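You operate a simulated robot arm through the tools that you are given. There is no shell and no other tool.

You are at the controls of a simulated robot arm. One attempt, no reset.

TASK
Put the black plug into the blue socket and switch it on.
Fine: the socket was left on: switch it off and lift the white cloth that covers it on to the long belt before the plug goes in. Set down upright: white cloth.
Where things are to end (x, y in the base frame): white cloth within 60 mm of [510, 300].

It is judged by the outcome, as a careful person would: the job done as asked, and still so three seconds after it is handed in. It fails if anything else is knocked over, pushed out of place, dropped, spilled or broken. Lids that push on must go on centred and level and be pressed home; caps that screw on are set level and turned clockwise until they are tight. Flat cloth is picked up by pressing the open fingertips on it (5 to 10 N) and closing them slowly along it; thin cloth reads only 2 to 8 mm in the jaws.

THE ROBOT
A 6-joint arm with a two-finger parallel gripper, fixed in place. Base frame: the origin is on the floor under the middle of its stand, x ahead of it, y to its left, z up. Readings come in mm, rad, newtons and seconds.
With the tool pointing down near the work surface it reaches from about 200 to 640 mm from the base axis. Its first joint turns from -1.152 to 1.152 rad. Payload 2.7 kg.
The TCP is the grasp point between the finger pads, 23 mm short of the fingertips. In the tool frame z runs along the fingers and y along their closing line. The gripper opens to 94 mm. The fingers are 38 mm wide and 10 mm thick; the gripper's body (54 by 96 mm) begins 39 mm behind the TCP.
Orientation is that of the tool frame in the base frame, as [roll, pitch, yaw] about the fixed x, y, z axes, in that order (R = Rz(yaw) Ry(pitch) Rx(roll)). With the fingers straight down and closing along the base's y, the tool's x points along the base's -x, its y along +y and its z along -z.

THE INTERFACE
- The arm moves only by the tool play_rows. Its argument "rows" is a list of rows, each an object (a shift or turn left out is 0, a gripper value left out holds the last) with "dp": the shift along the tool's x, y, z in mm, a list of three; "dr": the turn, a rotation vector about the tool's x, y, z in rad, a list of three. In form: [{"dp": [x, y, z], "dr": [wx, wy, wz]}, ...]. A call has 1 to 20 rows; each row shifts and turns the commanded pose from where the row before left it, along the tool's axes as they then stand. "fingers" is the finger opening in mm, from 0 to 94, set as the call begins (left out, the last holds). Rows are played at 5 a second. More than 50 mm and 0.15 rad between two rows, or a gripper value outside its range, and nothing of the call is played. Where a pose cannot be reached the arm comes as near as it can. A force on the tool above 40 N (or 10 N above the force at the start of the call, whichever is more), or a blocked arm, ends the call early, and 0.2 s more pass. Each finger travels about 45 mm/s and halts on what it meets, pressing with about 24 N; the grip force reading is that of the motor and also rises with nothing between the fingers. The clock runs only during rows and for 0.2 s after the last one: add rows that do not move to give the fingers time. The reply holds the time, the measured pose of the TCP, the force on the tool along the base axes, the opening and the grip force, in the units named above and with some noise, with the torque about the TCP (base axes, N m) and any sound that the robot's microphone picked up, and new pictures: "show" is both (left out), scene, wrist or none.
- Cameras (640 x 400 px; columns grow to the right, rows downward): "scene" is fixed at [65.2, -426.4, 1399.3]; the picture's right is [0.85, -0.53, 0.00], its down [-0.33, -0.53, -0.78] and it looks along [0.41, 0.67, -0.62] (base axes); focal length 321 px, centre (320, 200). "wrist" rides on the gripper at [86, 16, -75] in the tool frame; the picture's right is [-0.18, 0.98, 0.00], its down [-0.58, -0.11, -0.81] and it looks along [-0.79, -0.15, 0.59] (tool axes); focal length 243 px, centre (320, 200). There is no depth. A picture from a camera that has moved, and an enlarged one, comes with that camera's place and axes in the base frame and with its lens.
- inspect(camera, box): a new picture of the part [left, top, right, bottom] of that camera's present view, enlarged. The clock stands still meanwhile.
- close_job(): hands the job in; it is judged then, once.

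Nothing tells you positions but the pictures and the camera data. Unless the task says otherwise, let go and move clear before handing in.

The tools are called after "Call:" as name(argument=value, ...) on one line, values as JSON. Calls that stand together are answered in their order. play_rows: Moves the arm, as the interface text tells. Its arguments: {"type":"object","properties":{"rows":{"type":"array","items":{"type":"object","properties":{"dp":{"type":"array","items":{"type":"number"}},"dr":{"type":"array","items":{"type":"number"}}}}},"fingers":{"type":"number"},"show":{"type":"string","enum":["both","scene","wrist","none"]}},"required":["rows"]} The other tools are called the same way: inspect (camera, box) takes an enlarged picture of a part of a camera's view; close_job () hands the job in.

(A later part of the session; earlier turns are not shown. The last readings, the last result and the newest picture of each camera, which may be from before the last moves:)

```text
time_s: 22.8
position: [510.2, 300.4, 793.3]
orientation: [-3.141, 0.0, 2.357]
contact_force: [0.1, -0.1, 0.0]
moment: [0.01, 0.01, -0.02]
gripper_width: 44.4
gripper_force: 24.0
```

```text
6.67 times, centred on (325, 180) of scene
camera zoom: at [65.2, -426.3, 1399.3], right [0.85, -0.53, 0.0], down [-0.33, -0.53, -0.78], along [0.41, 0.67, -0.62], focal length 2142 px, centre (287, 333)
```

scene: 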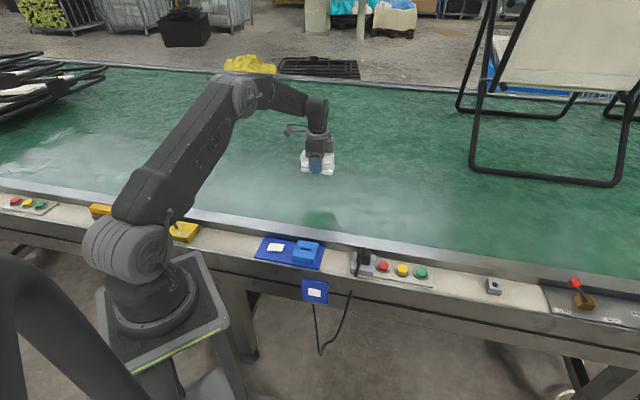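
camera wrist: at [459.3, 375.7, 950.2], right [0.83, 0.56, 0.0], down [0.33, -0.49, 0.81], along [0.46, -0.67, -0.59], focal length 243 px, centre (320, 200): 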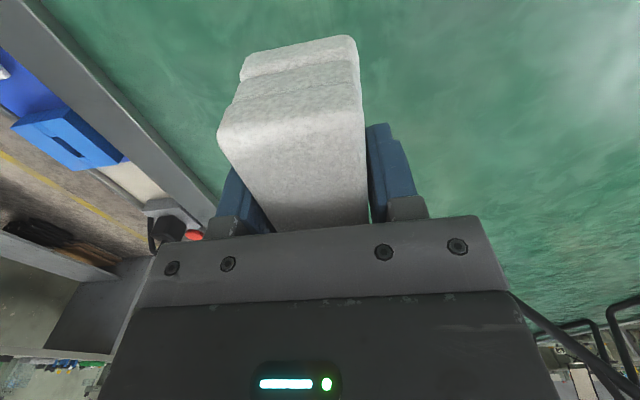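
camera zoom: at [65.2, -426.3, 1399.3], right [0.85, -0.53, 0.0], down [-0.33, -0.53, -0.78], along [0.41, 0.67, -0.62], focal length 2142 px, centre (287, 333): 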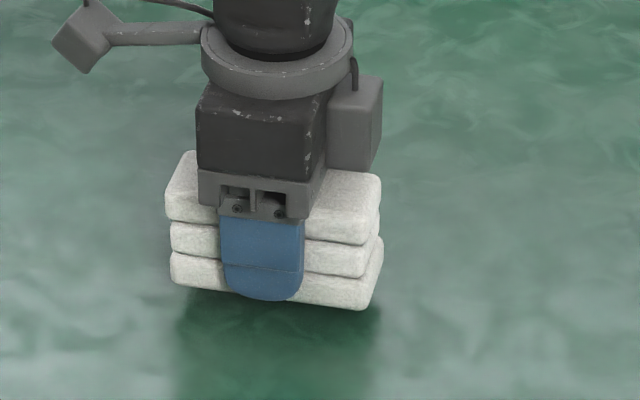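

The shadow shows the cloth still slightly above the belt, so I'll keep lowering carefully.

Call:
play_rows(rows=[{"dp": [0, 0, 1.5]}, {"dp": [0, 0, 1.5]}, {"dp": [0, 0, 1]}, {}], show="none")

Call:
inspect(camera="scene", box=[285, 150, 365, 210])

```text
time_s: 23.8
position: [508.9, 301.4, 791.3]
orientation: [3.14, 0.001, 2.357]
contact_force: [-0.2, 0.7, -0.1]
moment: [0.04, -0.02, 0.0]
gripper_width: 44.3
gripper_force: 24.2
```

```text
6.67 times, centred on (325, 180) of scene
camera zoom: at [65.2, -426.3, 1399.3], right [0.85, -0.53, 0.0], down [-0.33, -0.53, -0.78], along [0.41, 0.67, -0.62], focal length 2142 px, centre (287, 333)
```

zoom: 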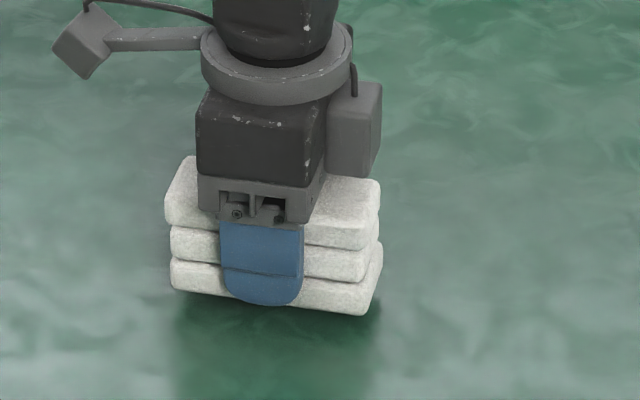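

Call:
play_rows(rows=[{"dp": [0, 0, 1.5]}, {"dp": [0, 0, 1.5]}, {"dp": [0, 0, 1]}, {}], show="none")

Call:
inspect(camera="wrist", box=[220, 0, 420, 120])

```text
time_s: 24.8
position: [509.6, 301.2, 787.1]
orientation: [3.141, 0.0, 2.356]
contact_force: [-0.9, 0.2, 0.2]
moment: [-0.02, 0.02, 0.0]
gripper_width: 44.7
gripper_force: 23.6
```

```text
3.20 times, centred on (320, 60) of wrist
camera zoom: at [460.0, 373.3, 862.2], right [0.83, 0.56, 0.0], down [0.33, -0.49, 0.81], along [0.46, -0.67, -0.59], focal length 776 px, centre (320, 648)
```

zoom: 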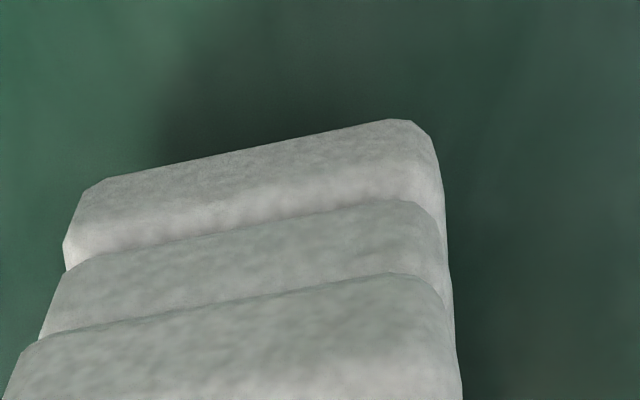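

Call:
play_rows(rows=[{"dp": [0, 0, 1]}, {"dp": [0, 0, 1]}, {"dp": [0, 0, 1]}, {}], show="none")

Call:
inspect(camera="scene", box=[295, 165, 355, 210])

```text
time_s: 25.8
position: [511.5, 300.0, 784.3]
orientation: [3.14, 0.001, 2.357]
contact_force: [-0.1, 0.2, -0.2]
moment: [-0.02, -0.01, 0.01]
gripper_width: 44.5
gripper_force: 24.5
```

```text
8.89 times, centred on (325, 188) of scene
camera zoom: at [65.2, -426.3, 1399.3], right [0.85, -0.53, 0.0], down [-0.33, -0.53, -0.78], along [0.41, 0.67, -0.62], focal length 2856 px, centre (276, 311)
```

zoom: 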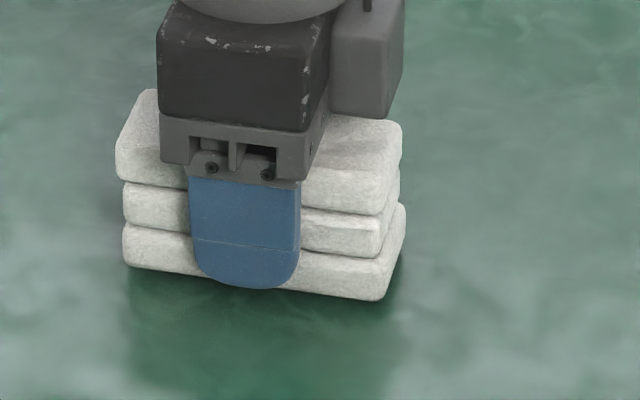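

The cloth bottom is about 5 mm below the fingertips, so it will touch first. I'll continue down.

Call:
play_rows(rows=[{"dp": [0, 0, 1]}, {"dp": [0, 0, 1]}, {"dp": [0, 0, 1]}, {"dp": [0, 0, 1]}, {}], show="none")

Call:
inspect(camera="scene", box=[295, 165, 355, 210])

```text
time_s: 27.0
position: [511.4, 301.2, 780.3]
orientation: [3.139, 0.001, 2.356]
contact_force: [-2.3, -1.3, 10.2]
moment: [-0.08, 0.11, 0.02]
gripper_width: 44.4
gripper_force: 24.3
```

```text
8.89 times, centred on (325, 188) of scene
camera zoom: at [65.0, -426.5, 1399.3], right [0.85, -0.53, 0.0], down [-0.33, -0.53, -0.78], along [0.41, 0.67, -0.62], focal length 2856 px, centre (276, 311)
```

zoom: 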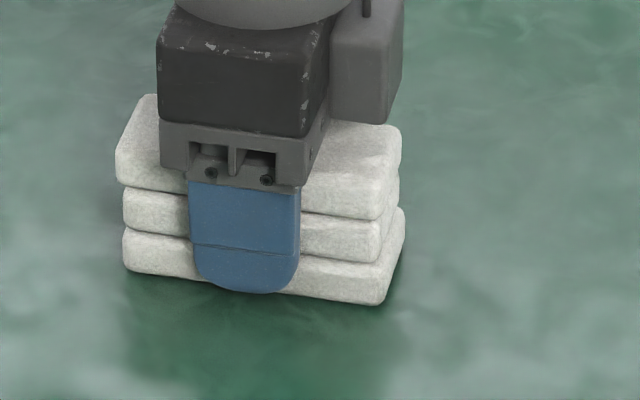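

The cloth is on the belt with about 10 N of contact. I'll ease off slightly and open the fingers to release it.

Call:
play_rows(rows=[{"dp": [0, 0, -0.7]}, {}, {}, {}, {}], fingers=44, show="none")

Call:
play_rows(rows=[{}, {}, {}, {}, {}], fingers=70)

```text
time_s: 28.2
position: [509.3, 300.8, 780.2]
orientation: [3.141, 0.001, 2.355]
contact_force: [0.2, 0.5, 0.3]
moment: [-0.01, 0.0, 0.03]
gripper_width: 44.9
gripper_force: 1.6
```

```text
time_s: 29.4
position: [510.8, 300.9, 779.1]
orientation: [3.141, 0.0, 2.357]
contact_force: [0.1, 0.3, -1.1]
moment: [-0.01, 0.01, -0.04]
gripper_width: 70.0
gripper_force: 0.1
camera wrist: at [460.5, 374.2, 854.6], right [0.83, 0.56, 0.0], down [0.33, -0.49, 0.81], along [0.46, -0.67, -0.59], focal length 243 px, centre (320, 200)
```

scene: 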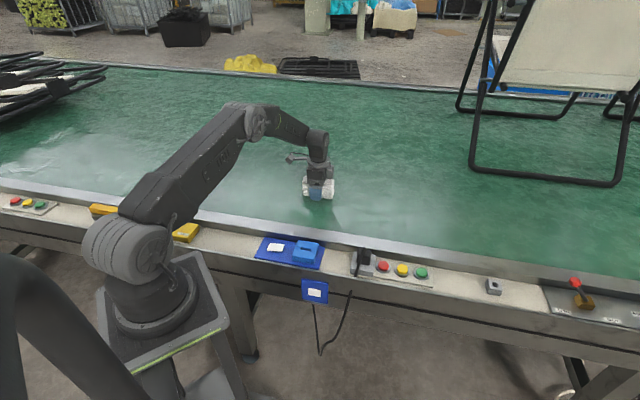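
wrist: 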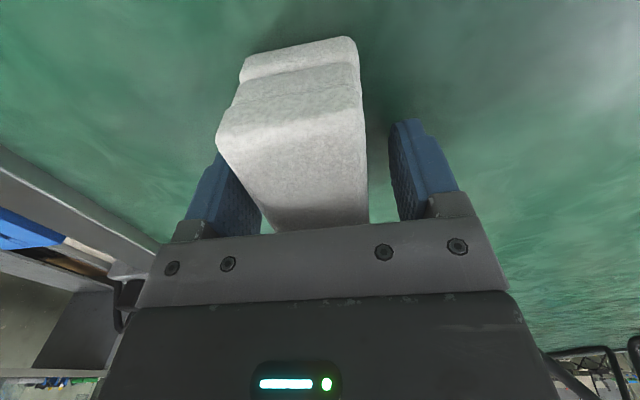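

The cloth is released upright at about (510, 300). I'll rise straight up clear of it, then turn the tool 90 degrees so the fingers close along the rail to grip the plug.

Call:
play_rows(rows=[{"dp": [0, 0, -10]}, {"dp": [0, 0, -25]}, {"dp": [0, 0, -40]}, {"dp": [0, 0, -45]}, {"dr": [0, 0, 0.1309]}, {"dr": [0, 0, 0.1309]}, {"dr": [0, 0, 0.1309]}, {"dr": [0, 0, 0.1309]}, {"dr": [0, 0, 0.1309]}, {"dr": [0, 0, 0.1309]}, {"dr": [0, 0, 0.1309]}, {"dr": [0, 0, 0.1309]}, {"dr": [0, 0, 0.1309]}, {"dr": [0, 0, 0.1309]}, {"dr": [0, 0, 0.1309]}, {"dr": [0, 0, 0.1309]}, {}])

Call:
inspect(camera="scene", box=[285, 150, 365, 210])

Call:
inspect(camera="scene", box=[255, 230, 335, 280])

Call:
inspect(camera="scene", box=[340, 240, 400, 285])

```text
time_s: 33.0
position: [509.3, 301.0, 899.3]
orientation: [-3.139, 0.001, 0.785]
contact_force: [-0.5, -0.1, -0.2]
moment: [-0.02, 0.01, -0.01]
gripper_width: 69.9
gripper_force: 0.0
camera wrist: at [582.8, 351.4, 974.5], right [0.56, -0.83, 0.0], down [-0.49, -0.33, 0.81], along [-0.67, -0.45, -0.59], focal length 243 px, centre (320, 200)
```

scene: 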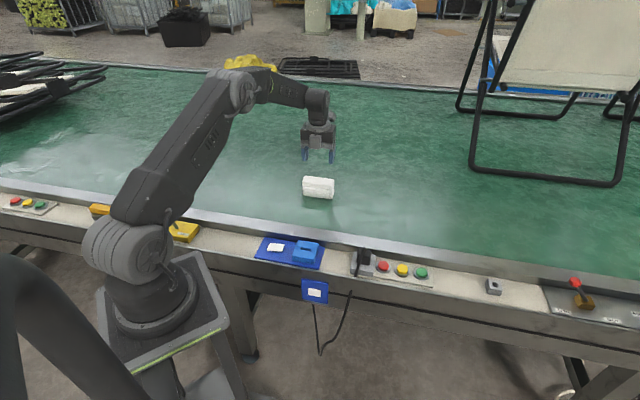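
wrist: 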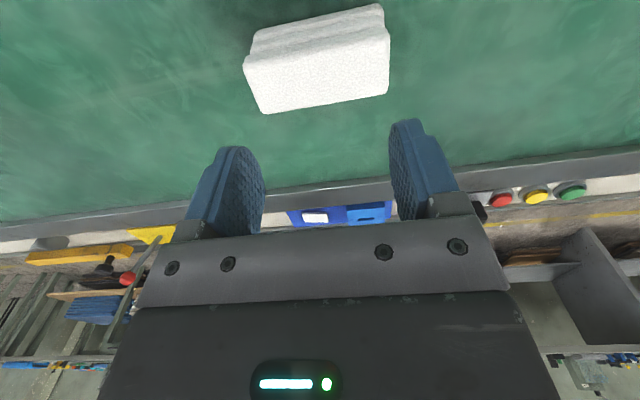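

```text
6.67 times, centred on (325, 180) of scene
camera zoom: at [65.2, -426.4, 1399.3], right [0.85, -0.53, 0.0], down [-0.33, -0.53, -0.78], along [0.41, 0.67, -0.62], focal length 2142 px, centre (287, 333)
```

zoom: 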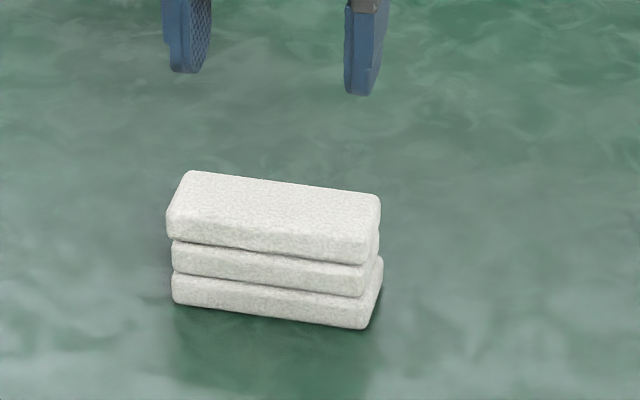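

```text
8.00 times, centred on (295, 255) of scene
camera zoom: at [65.2, -426.4, 1399.3], right [0.85, -0.53, 0.0], down [-0.33, -0.53, -0.78], along [0.41, 0.67, -0.62], focal length 2571 px, centre (520, -240)
```

zoom: 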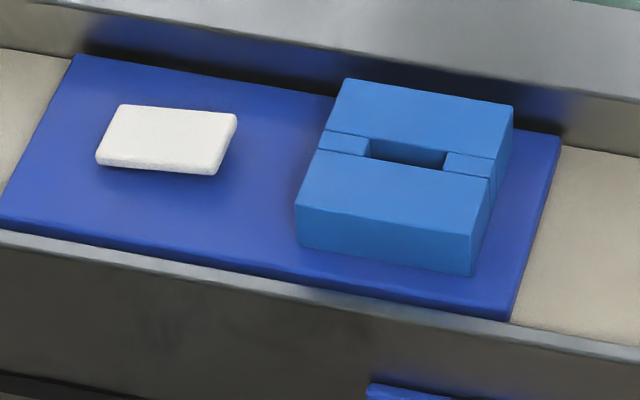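

```text
8.89 times, centred on (370, 262) of scene
camera zoom: at [65.2, -426.4, 1399.3], right [0.85, -0.53, 0.0], down [-0.33, -0.53, -0.78], along [0.41, 0.67, -0.62], focal length 2856 px, centre (-124, -356)
```

zoom: 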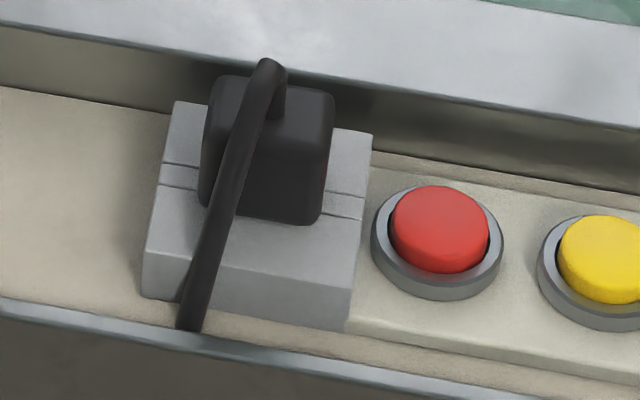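

The cloth stands upright at the target. I'll move back over the rail midway between the socket and the plug holder, to see both in one wrist picture and measure the offset between them.

Call:
play_rows(rows=[{"dp": [-20, 10, 0]}, {"dp": [-35, 15, 0]}, {"dp": [-38, 15, 0]}, {"dp": [-38, 15, 0]}, {"dp": [-38, 15, 0]}, {"dp": [-38, 15, 0]}, {"dp": [-35, 15, 0]}, {"dp": [-19.8, 7.3, 0]}, {}, {}], fingers=94)

Call:
inspect(camera="wrist", box=[220, 0, 440, 140])

```text
time_s: 35.2
position: [401.9, 41.2, 902.9]
orientation: [-3.141, -0.002, 0.786]
contact_force: [-0.4, -0.7, 0.3]
moment: [0.0, -0.01, 0.02]
gripper_width: 94.2
gripper_force: 0.1
camera wrist: at [474.0, 90.8, 977.8], right [0.56, -0.83, 0.0], down [-0.49, -0.33, 0.81], along [-0.67, -0.46, -0.59], focal length 243 px, centre (320, 200)
```

scene: 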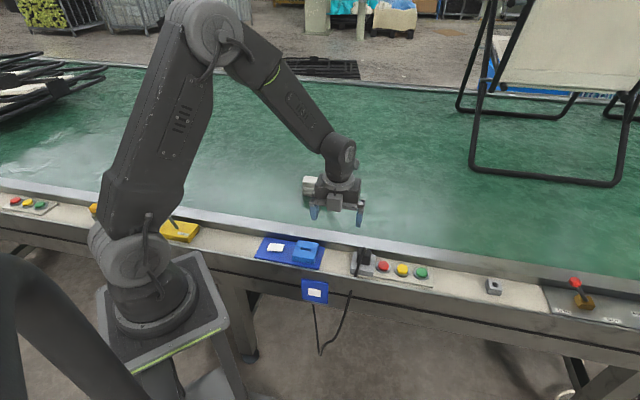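
wrist: 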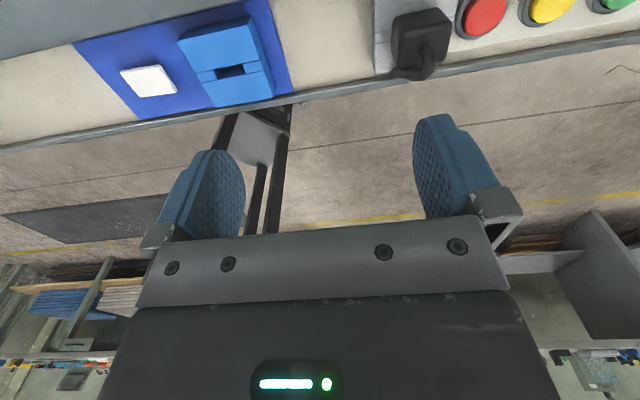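

```text
2.86 times, centred on (330, 70) of wrist
camera zoom: at [474.0, 90.8, 977.8], right [0.56, -0.83, 0.0], down [-0.49, -0.33, 0.81], along [-0.67, -0.46, -0.59], focal length 693 px, centre (291, 571)
```

zoom: 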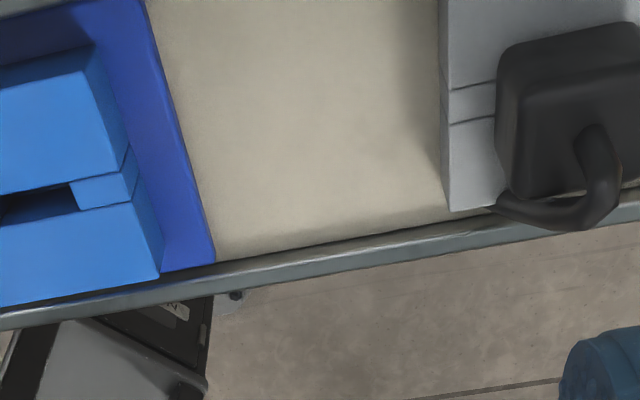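

Both are in view, but the holder is cut off at the top. I'll back off a little toward the belt and take precise zooms.

Call:
play_rows(rows=[{"dp": [25, 0, 0]}, {"dp": [25, 0, 0]}, {}, {}], show="wrist")

Call:
inspect(camera="wrist", box=[170, 20, 330, 140])

Call:
inspect(camera="wrist", box=[350, 0, 510, 120])

Call:
inspect(camera="scene", box=[345, 245, 385, 285])

Call:
inspect(camera="scene", box=[285, 235, 325, 275])

```text
time_s: 36.2
position: [437.9, 73.9, 900.5]
orientation: [-3.14, 0.001, 0.785]
contact_force: [0.4, 1.0, -0.2]
moment: [0.01, 0.01, -0.06]
gripper_width: 93.6
gripper_force: 0.1
camera wrist: at [511.0, 124.7, 975.2], right [0.56, -0.83, 0.0], down [-0.49, -0.33, 0.81], along [-0.67, -0.46, -0.59], focal length 243 px, centre (320, 200)
```

wrist: 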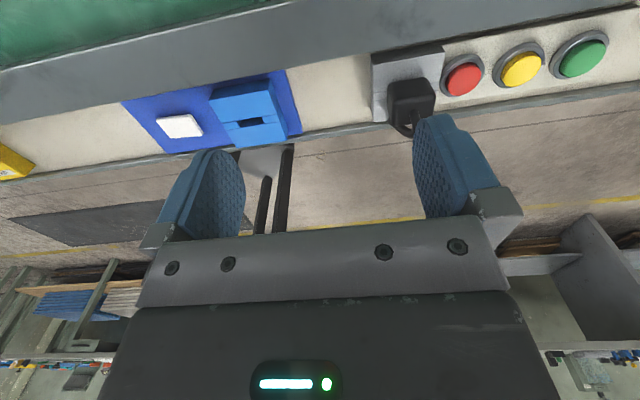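

```text
3.33 times, centred on (250, 80) of wrist
camera zoom: at [511.0, 124.7, 975.2], right [0.56, -0.83, 0.0], down [-0.49, -0.33, 0.81], along [-0.67, -0.46, -0.59], focal length 809 px, centre (553, 600)
```

zoom: 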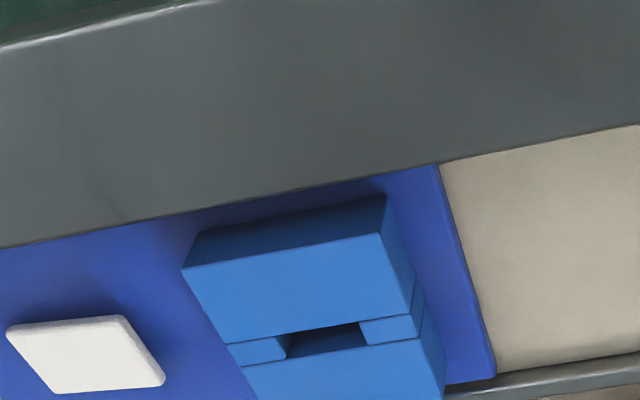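

```text
3.33 times, centred on (430, 60) of wrist
camera zoom: at [511.0, 124.7, 975.2], right [0.56, -0.83, 0.0], down [-0.49, -0.33, 0.81], along [-0.67, -0.46, -0.59], focal length 809 px, centre (-47, 667)
```

zoom: 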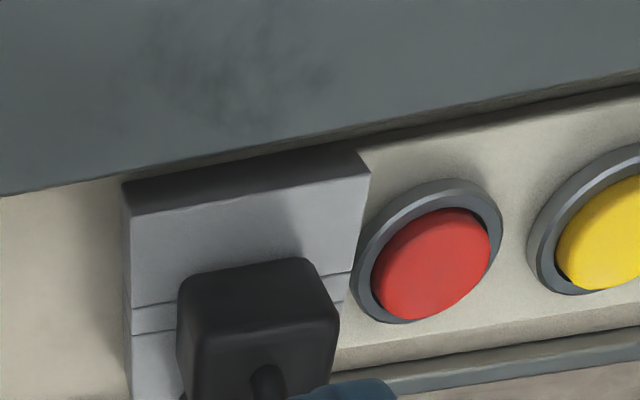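

```text
10.00 times, centred on (365, 265) of scene
camera zoom: at [65.2, -426.3, 1399.3], right [0.85, -0.53, 0.0], down [-0.33, -0.53, -0.78], along [0.41, 0.67, -0.62], focal length 3214 px, centre (-130, -450)
```

zoom: 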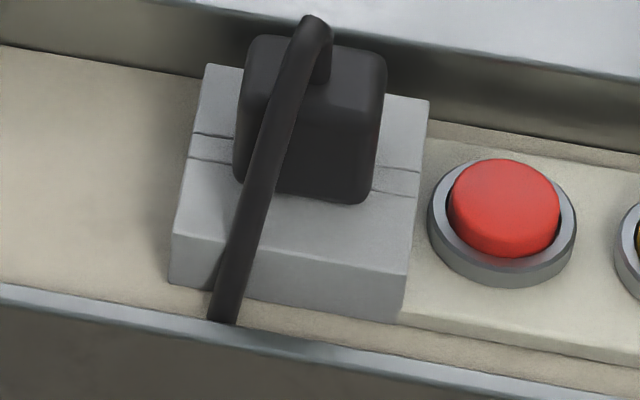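

```text
10.00 times, centred on (305, 255) of scene
camera zoom: at [65.2, -426.3, 1399.3], right [0.85, -0.53, 0.0], down [-0.33, -0.53, -0.78], along [0.41, 0.67, -0.62], focal length 3214 px, centre (470, -350)
```

zoom: 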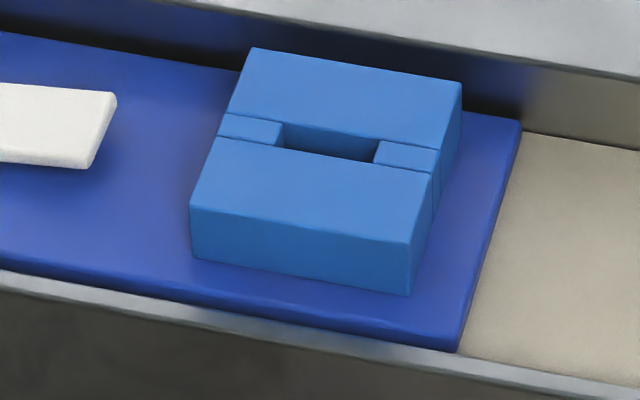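

I estimate the socket block centre at about (344, 93) with its top near 767, and the plug and holder centre at about (452, -15) with the holder top near 759. That is a shift of about 153 mm along the rail and roughly 8 mm up. I'll hover over the plug with the fingers along the rail and check centring.

Call:
play_rows(rows=[{"dp": [-18, 25, 0]}, {"dp": [-18, 25, 0]}, {"dp": [-17, 24.1, 0]}, {"dp": [0, 0, 20]}, {"dp": [0, 0, 20]}, {}, {}], fingers=66)

Call:
inspect(camera="wrist", box=[200, 0, 440, 180])

Call:
inspect(camera="scene", box=[330, 220, 410, 280])

```text
time_s: 37.8
position: [455.5, -15.5, 859.8]
orientation: [-3.141, -0.001, 0.784]
contact_force: [-0.1, 0.5, -0.2]
moment: [-0.02, -0.03, 0.01]
gripper_width: 66.0
gripper_force: 0.0
camera wrist: at [526.9, 34.7, 934.1], right [0.56, -0.83, 0.0], down [-0.49, -0.33, 0.81], along [-0.67, -0.46, -0.59], focal length 243 px, centre (320, 200)
```

scene: 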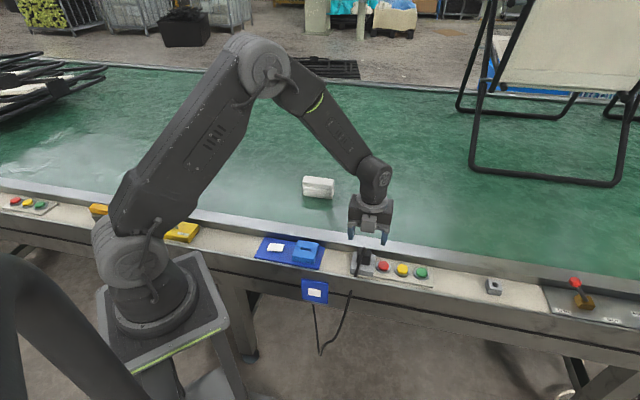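
wrist: 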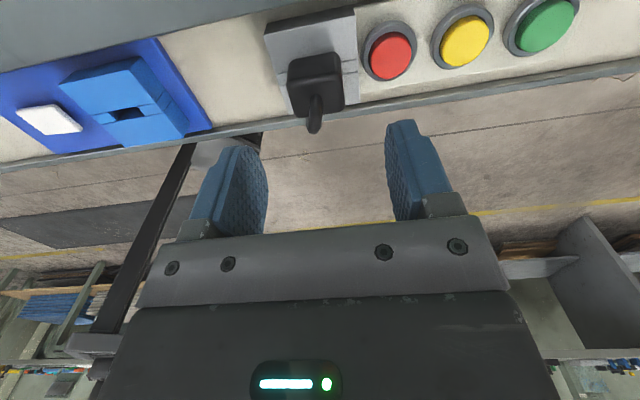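

```text
2.22 times, centred on (320, 90) of wrist
camera zoom: at [526.9, 34.7, 934.1], right [0.56, -0.83, 0.0], down [-0.49, -0.33, 0.81], along [-0.67, -0.46, -0.59], focal length 539 px, centre (320, 444)
```

zoom: 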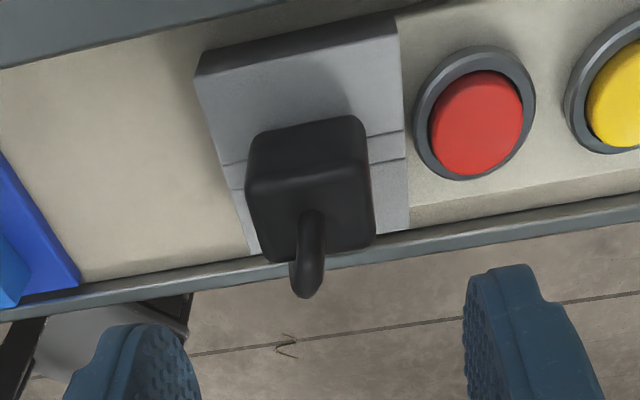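

```text
6.67 times, centred on (370, 250) of scene
camera zoom: at [65.2, -426.4, 1399.3], right [0.85, -0.53, 0.0], down [-0.33, -0.53, -0.78], along [0.41, 0.67, -0.62], focal length 2142 px, centre (-13, -133)
```

zoom: 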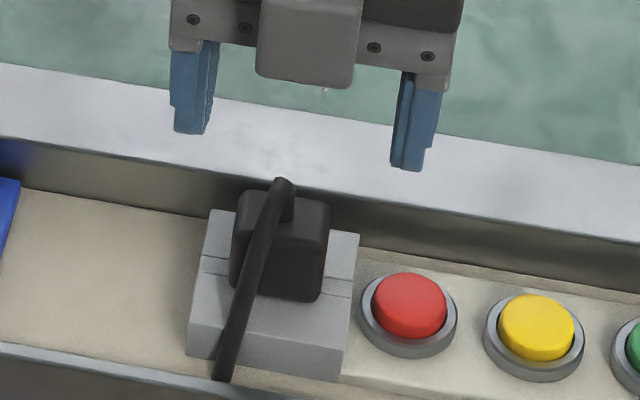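

The plug is within about 1 mm of centred between the fingers. I'll lower around it to z 786, keeping the fingertips above the holder and the red button.

Call:
play_rows(rows=[{"dp": [0, -1, 15]}, {"dp": [0, 0, 20]}, {"dp": [0, 0, 15]}, {"dp": [0, 0, 12]}, {"dp": [0, 0, 8]}, {"dp": [0, 0, 4]}, {}], fingers=56)

Call:
inspect(camera="wrist", box=[200, 0, 440, 220])

Call:
inspect(camera="scene", box=[330, 220, 410, 280])

```text
time_s: 39.4
position: [451.5, -13.3, 786.9]
orientation: [-3.141, 0.001, 0.785]
contact_force: [0.3, 0.3, 1.3]
moment: [0.02, 0.0, -0.01]
gripper_width: 55.9
gripper_force: 0.0
camera wrist: at [523.5, 35.8, 861.4], right [0.56, -0.83, 0.0], down [-0.49, -0.33, 0.81], along [-0.67, -0.46, -0.59], focal length 243 px, centre (320, 200)
```

scene: 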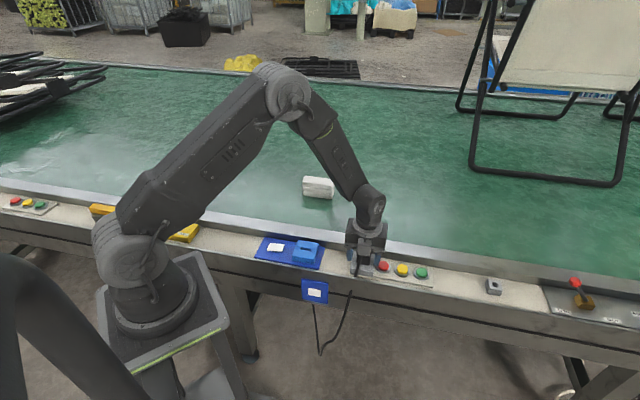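
wrist: 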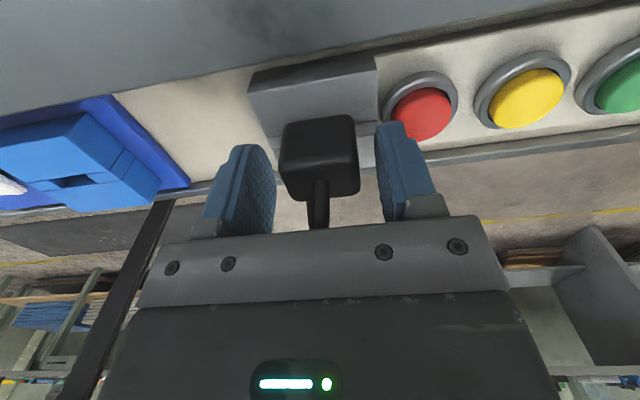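

```text
1.82 times, centred on (320, 110) of wrist
camera zoom: at [523.5, 35.8, 861.4], right [0.56, -0.83, 0.0], down [-0.49, -0.33, 0.81], along [-0.67, -0.46, -0.59], focal length 441 px, centre (320, 364)
```

zoom: 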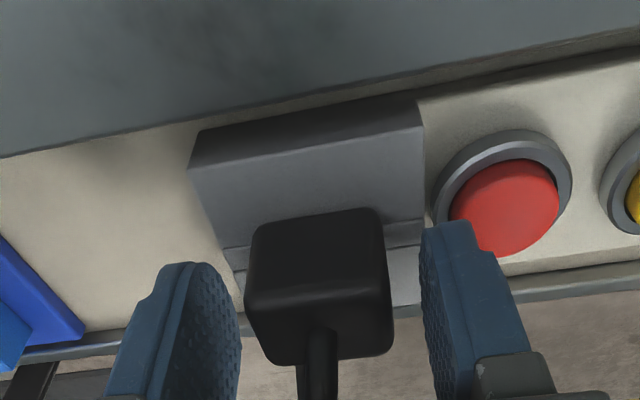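

```text
6.67 times, centred on (370, 250) of scene
camera zoom: at [65.2, -426.4, 1399.3], right [0.85, -0.53, 0.0], down [-0.33, -0.53, -0.78], along [0.41, 0.67, -0.62], focal length 2142 px, centre (-13, -133)
```

zoom: 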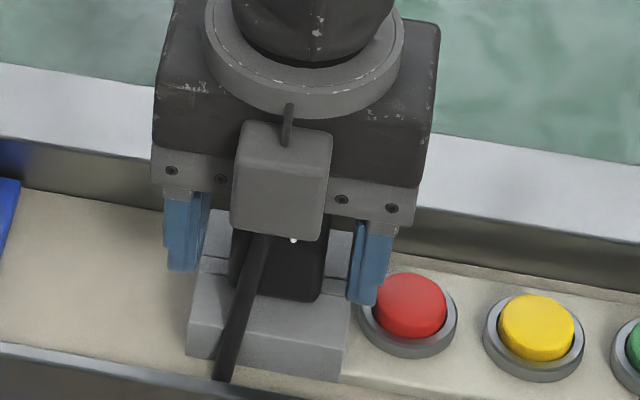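

The plug is between the fingers with clearance and no meaningful force. I'll close on it.

Call:
play_rows(rows=[{}, {}, {}, {}, {}, {}], fingers=10)

Call:
inspect(camera="wrist", box=[200, 0, 440, 220])

Call:
inspect(camera="scene", box=[330, 220, 410, 280])

```text
time_s: 40.8
position: [453.4, -14.3, 786.4]
orientation: [3.139, -0.002, 0.782]
contact_force: [6.7, -7.9, -4.2]
moment: [-0.15, -0.03, -0.01]
gripper_width: 35.4
gripper_force: 24.1
camera wrist: at [524.0, 35.1, 861.8], right [0.56, -0.83, 0.0], down [-0.49, -0.33, 0.81], along [-0.66, -0.46, -0.59], focal length 243 px, centre (320, 200)
```

scene: 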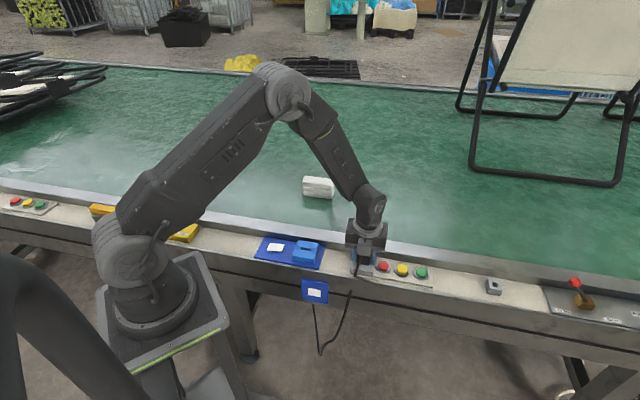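
wrist: 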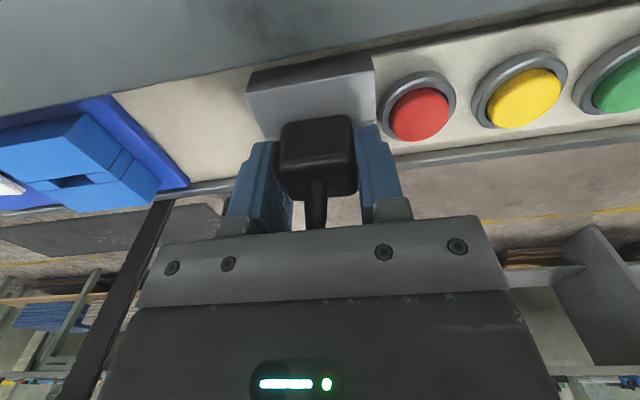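

```text
1.82 times, centred on (320, 110) of wrist
camera zoom: at [524.0, 35.1, 861.8], right [0.56, -0.83, 0.0], down [-0.49, -0.33, 0.81], along [-0.66, -0.46, -0.59], focal length 441 px, centre (320, 364)
```

zoom: 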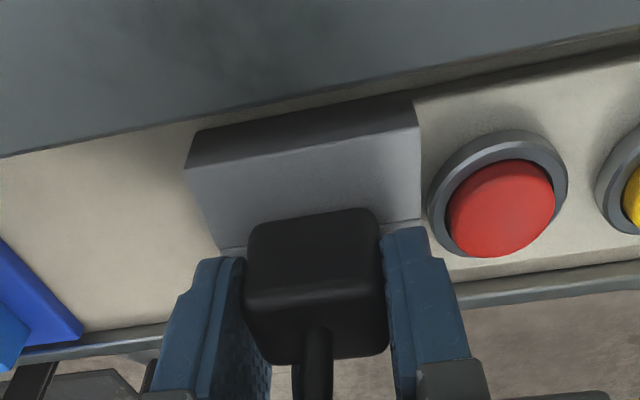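

```text
6.67 times, centred on (370, 250) of scene
camera zoom: at [65.4, -426.5, 1399.3], right [0.85, -0.53, 0.0], down [-0.33, -0.53, -0.78], along [0.41, 0.67, -0.62], focal length 2142 px, centre (-13, -133)
```

zoom: 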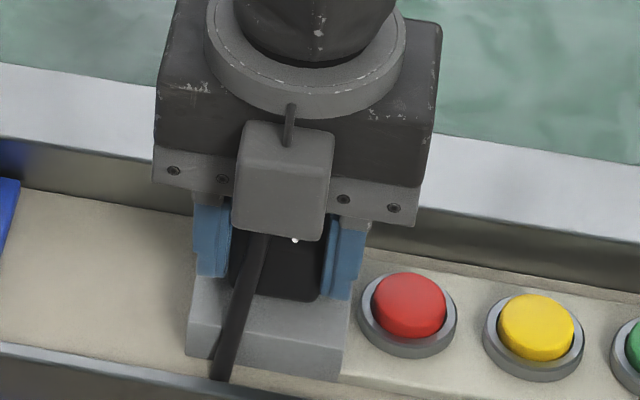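

The plug is gripped at 35.4 mm, with about 10 N of side load along the rail. I'll ease the arm a little toward the red button to relieve it before lifting.

Call:
play_rows(rows=[{"dp": [0, 0.6, 0]}, {}, {}], show="none")

```text
time_s: 41.6
position: [450.7, -12.9, 786.6]
orientation: [-3.14, 0.002, 0.786]
contact_force: [0.7, -4.3, -0.2]
moment: [-0.39, -0.27, -0.03]
gripper_width: 35.2
gripper_force: 23.7
```

Call:
play_rows(rows=[{"dp": [0, 0.3, 0]}, {}, {}], show="none")

```text
time_s: 42.4
position: [452.4, -14.8, 786.9]
orientation: [3.14, 0.0, 0.784]
contact_force: [4.1, -4.6, -3.5]
moment: [-0.01, -0.01, 0.0]
gripper_width: 35.4
gripper_force: 24.3
```

The side load is small now. I'll lift the plug straight up in small steps.

Call:
play_rows(rows=[{"dp": [0, 0, -1.5]}, {"dp": [0, 0, -1.5]}, {"dp": [0, 0, -2]}, {"dp": [0, 0, -2]}, {}], show="none")

Call:
inspect(camera="scene", box=[330, 220, 410, 280])

```text
time_s: 43.6
position: [450.4, -15.1, 793.7]
orientation: [3.141, 0.001, 0.785]
contact_force: [-0.5, -0.5, -0.3]
moment: [0.03, 0.02, 0.03]
gripper_width: 35.5
gripper_force: 23.8
```

```text
6.67 times, centred on (370, 250) of scene
camera zoom: at [65.2, -426.4, 1399.3], right [0.85, -0.53, 0.0], down [-0.33, -0.53, -0.78], along [0.41, 0.67, -0.62], focal length 2142 px, centre (-13, -133)
```

zoom: 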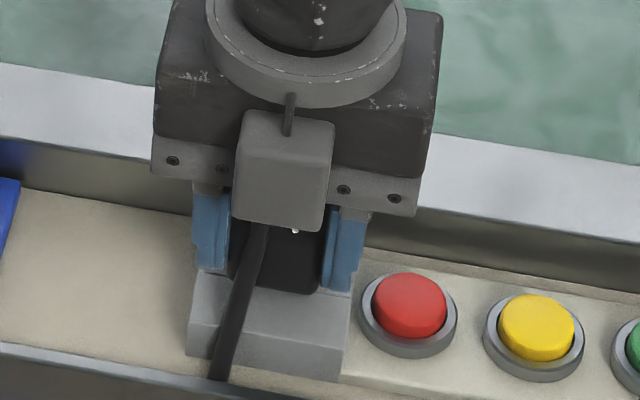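

The plug is rising freely. I'll lift it well clear of the holder and look at its prong.

Call:
play_rows(rows=[{"dp": [0, 0, -4]}, {"dp": [0, 0, -8]}, {"dp": [0, 0, -12]}, {"dp": [0, 0, -18]}, {"dp": [0, 0, -18]}, {}, {}])

Call:
inspect(camera="scene", box=[330, 200, 410, 280])

Call:
inspect(camera="wrist", box=[220, 20, 420, 220])

```text
time_s: 45.2
position: [450.5, -15.5, 854.3]
orientation: [-3.141, 0.0, 0.787]
contact_force: [0.2, 0.6, 0.0]
moment: [0.02, 0.01, -0.01]
gripper_width: 35.4
gripper_force: 23.8
camera wrist: at [522.8, 34.3, 929.7], right [0.56, -0.83, 0.0], down [-0.49, -0.33, 0.81], along [-0.67, -0.46, -0.59], focal length 243 px, centre (320, 200)
```

scene: 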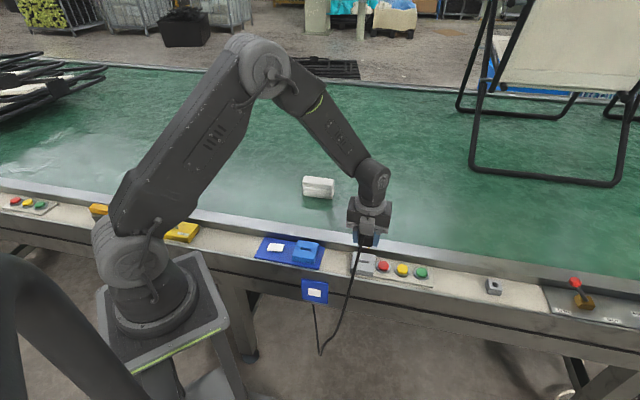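
wrist: 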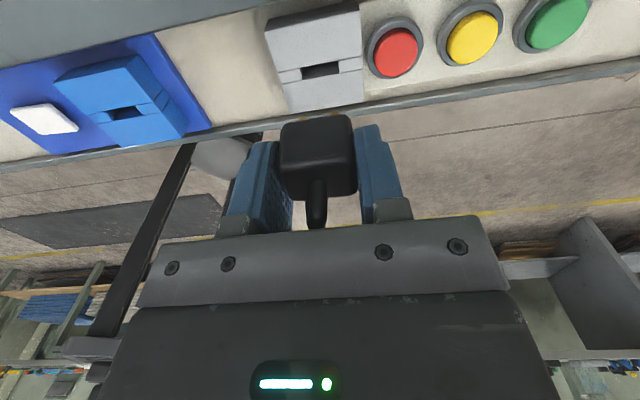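

```text
5.00 times, centred on (370, 240) of scene
camera zoom: at [65.2, -426.4, 1399.3], right [0.85, -0.53, 0.0], down [-0.33, -0.53, -0.78], along [0.41, 0.67, -0.62], focal length 1607 px, centre (70, 0)
```

zoom: 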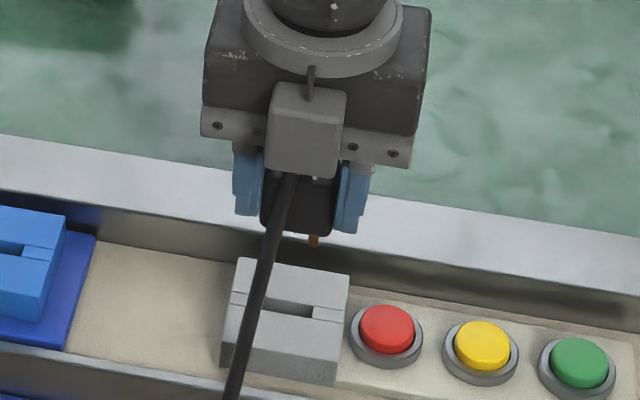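

```text
2.00 times, centred on (320, 120) of wrist
camera zoom: at [522.8, 34.3, 929.7], right [0.56, -0.83, 0.0], down [-0.49, -0.33, 0.81], along [-0.67, -0.46, -0.59], focal length 485 px, centre (320, 360)
```

zoom: 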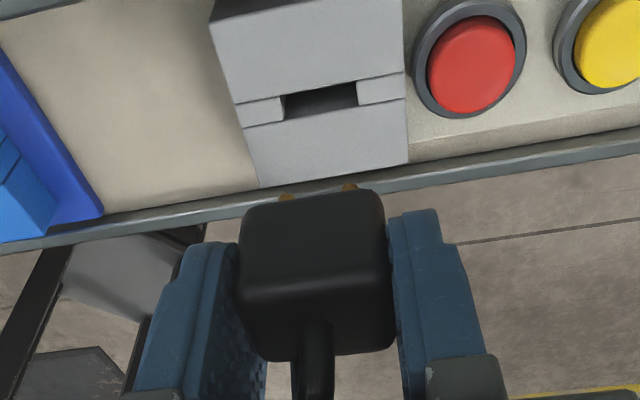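

The plug is out with its two prongs down, hanging right above the empty holder slot. That gives me a reference: the socket's slot must appear at the same place in the wrist picture. I'll move about 153 mm left along the rail and 8 mm up, then compare.

Call:
play_rows(rows=[{"dp": [0, -15, -4]}, {"dp": [0, -28, -4]}, {"dp": [0, -30, 0]}, {"dp": [0.5, -30, 0]}, {"dp": [0, -30, 0]}, {"dp": [0, -15, 0]}, {"dp": [0, -5, 0]}, {}, {}])

Call:
inspect(camera="wrist", box=[220, 20, 420, 220])

Call:
inspect(camera="scene", box=[270, 200, 350, 280])

```text
time_s: 47.2
position: [343.3, 93.9, 861.4]
orientation: [-3.141, 0.0, 0.786]
contact_force: [-0.2, 0.7, -0.2]
moment: [-0.03, 0.02, 0.0]
gripper_width: 35.3
gripper_force: 24.2
camera wrist: at [415.8, 143.8, 936.2], right [0.56, -0.83, 0.0], down [-0.49, -0.33, 0.81], along [-0.67, -0.46, -0.59], focal length 243 px, centre (320, 200)
```

scene: 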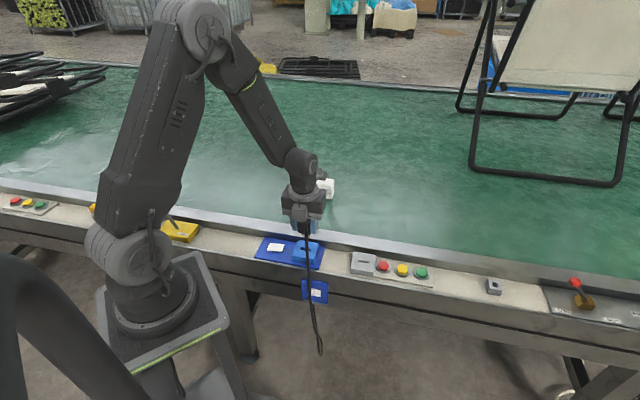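
wrist: 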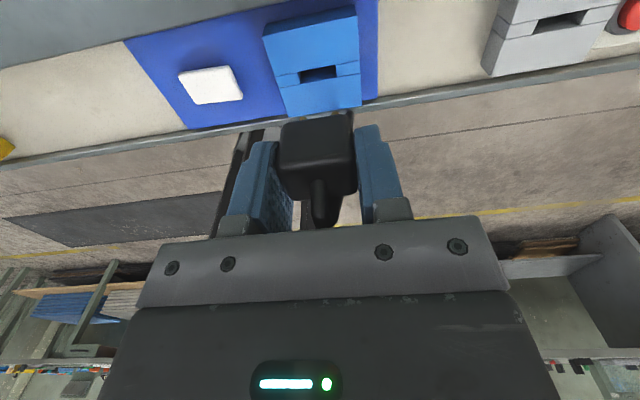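

```text
2.00 times, centred on (320, 120) of wrist
camera zoom: at [415.8, 143.8, 936.2], right [0.56, -0.83, 0.0], down [-0.49, -0.33, 0.81], along [-0.67, -0.46, -0.59], focal length 485 px, centre (320, 360)
```

zoom: 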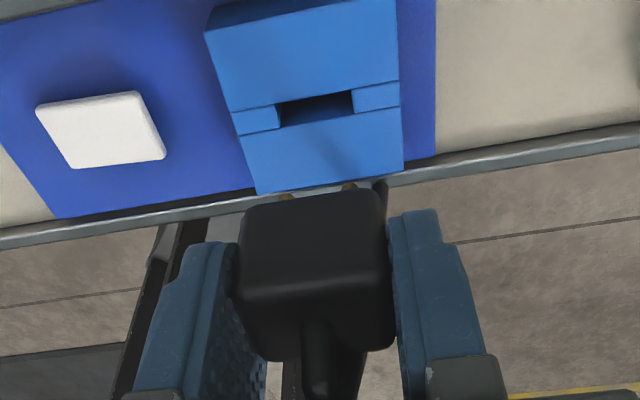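

```text
5.00 times, centred on (310, 240) of scene
camera zoom: at [65.2, -426.3, 1399.3], right [0.85, -0.53, 0.0], down [-0.33, -0.53, -0.78], along [0.41, 0.67, -0.62], focal length 1607 px, centre (370, 0)
```

zoom: 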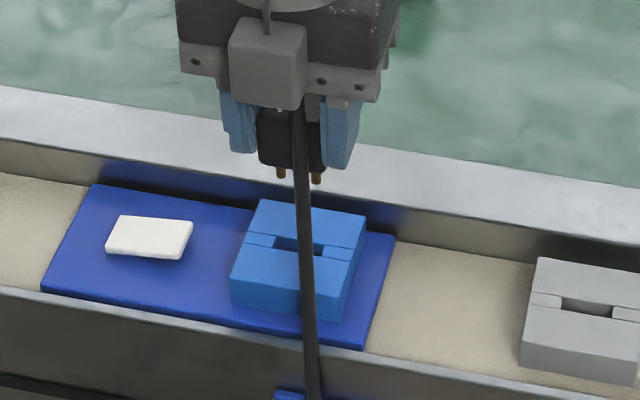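

Compared with the holder reference, the socket slot sits about 3 mm off in each direction. I'll zoom in both cameras to measure the correction precisely.

Call:
inspect(camera="scene", box=[292, 226, 322, 256])

Call:
inspect(camera="wrist", box=[255, 10, 375, 130])

Call:
inspect(camera="scene", box=[295, 210, 335, 240])

```text
13.33 times, centred on (307, 241) of scene
camera zoom: at [65.2, -426.3, 1399.3], right [0.85, -0.53, 0.0], down [-0.33, -0.53, -0.78], along [0.41, 0.67, -0.62], focal length 4285 px, centre (493, -347)
```

zoom: 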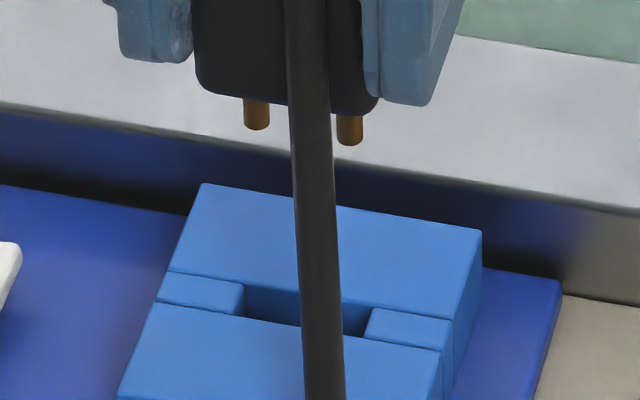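

```text
3.33 times, centred on (315, 70) of wrist
camera zoom: at [415.8, 143.8, 936.2], right [0.56, -0.83, 0.0], down [-0.49, -0.33, 0.81], along [-0.67, -0.46, -0.59], focal length 809 px, centre (337, 633)
```

zoom: 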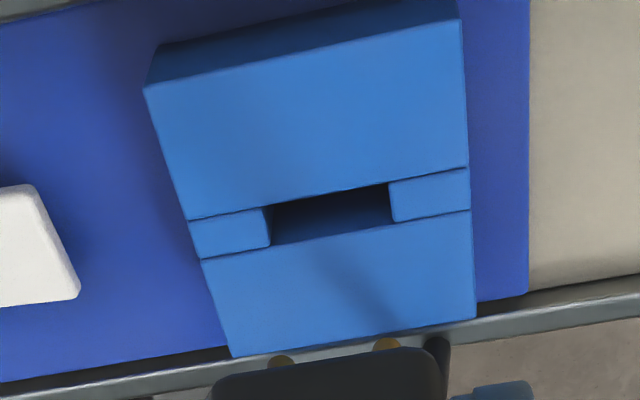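

```text
13.33 times, centred on (315, 225) of scene
camera zoom: at [65.2, -426.3, 1399.3], right [0.85, -0.53, 0.0], down [-0.33, -0.53, -0.78], along [0.41, 0.67, -0.62], focal length 4285 px, centre (387, -133)
```

zoom: 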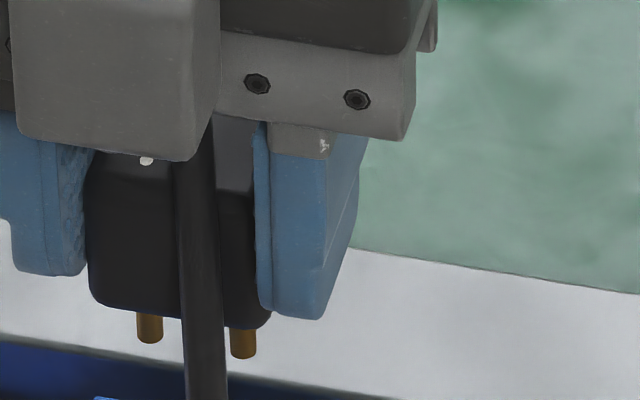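

The two direct measurements agree: the pins are about 0.8 mm too far right along the rail and close to centred across it. I'll shift 0.8 mm and come down to about 14 mm above the slot to measure again at close range.

Call:
play_rows(rows=[{"dp": [0, -0.8, 8]}, {"dp": [0, 0, 10]}, {"dp": [0, 0, 10]}, {"dp": [0, 0, 5]}, {}, {}], show="wrist")

Call:
inspect(camera="scene", box=[290, 226, 326, 256])

Call:
inspect(camera="wrist", box=[255, 20, 375, 140])

```text
time_s: 48.6
position: [342.6, 93.3, 828.9]
orientation: [-3.141, 0.001, 0.787]
contact_force: [-0.4, 0.2, -0.2]
moment: [0.01, -0.03, -0.01]
gripper_width: 35.3
gripper_force: 23.4
camera wrist: at [414.7, 143.6, 903.3], right [0.56, -0.83, 0.0], down [-0.49, -0.33, 0.81], along [-0.67, -0.46, -0.59], focal length 243 px, centre (320, 200)
```

wrist: 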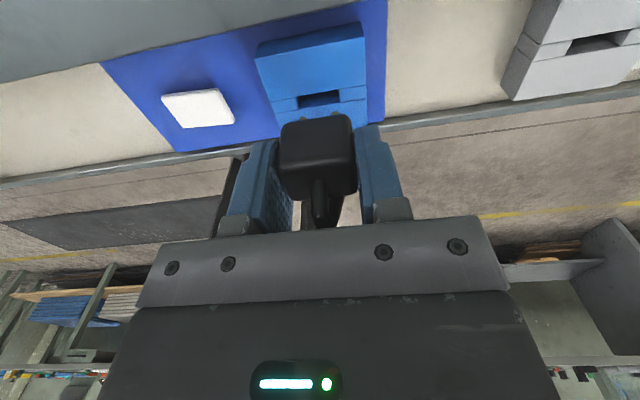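

```text
13.33 times, centred on (308, 241) of scene
camera zoom: at [65.2, -426.4, 1399.3], right [0.85, -0.53, 0.0], down [-0.33, -0.53, -0.78], along [0.41, 0.67, -0.62], focal length 4285 px, centre (480, -347)
```

zoom: 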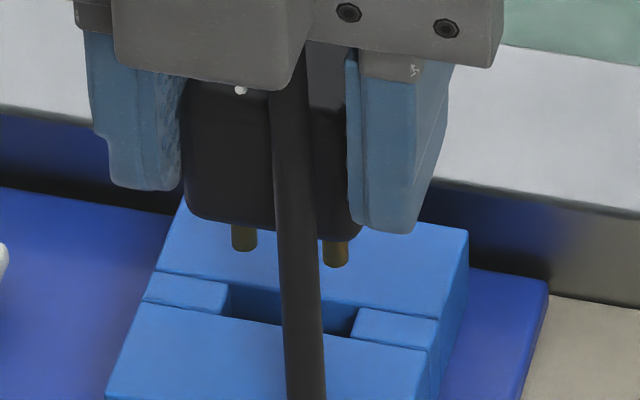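

```text
3.33 times, centred on (315, 80) of wrist
camera zoom: at [414.7, 143.6, 903.3], right [0.56, -0.83, 0.0], down [-0.49, -0.33, 0.81], along [-0.67, -0.46, -0.59], focal length 809 px, centre (337, 600)
```

zoom: 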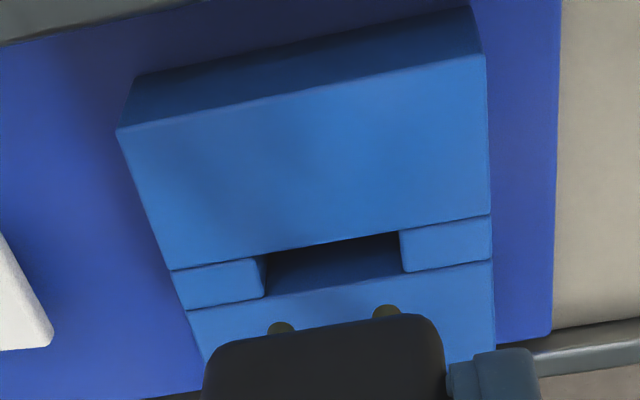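

I'll zoom further on the pins and slot in both views.

Call:
inspect(camera="scene", box=[302, 239, 322, 254])

Call:
inspect(camera="wrist", box=[290, 80, 350, 125])

```text
16.00 times, centred on (312, 246) of scene
camera zoom: at [65.2, -426.4, 1399.3], right [0.85, -0.53, 0.0], down [-0.33, -0.53, -0.78], along [0.41, 0.67, -0.62], focal length 5142 px, centre (448, -544)
```

zoom: 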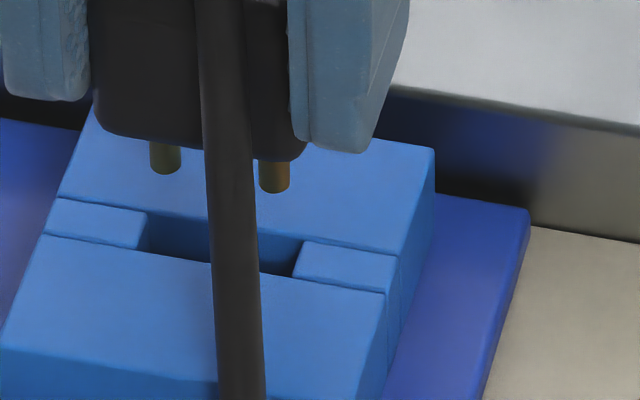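

```text
8.89 times, centred on (320, 102) of wrist
camera zoom: at [414.7, 143.6, 903.3], right [0.56, -0.83, 0.0], down [-0.49, -0.33, 0.81], along [-0.67, -0.46, -0.59], focal length 2157 px, centre (320, 1067)
```

zoom: 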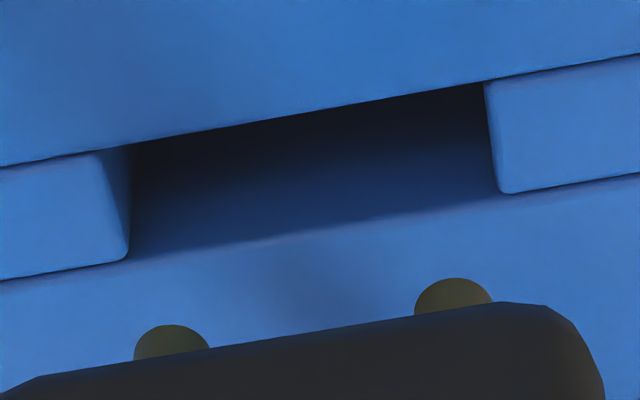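

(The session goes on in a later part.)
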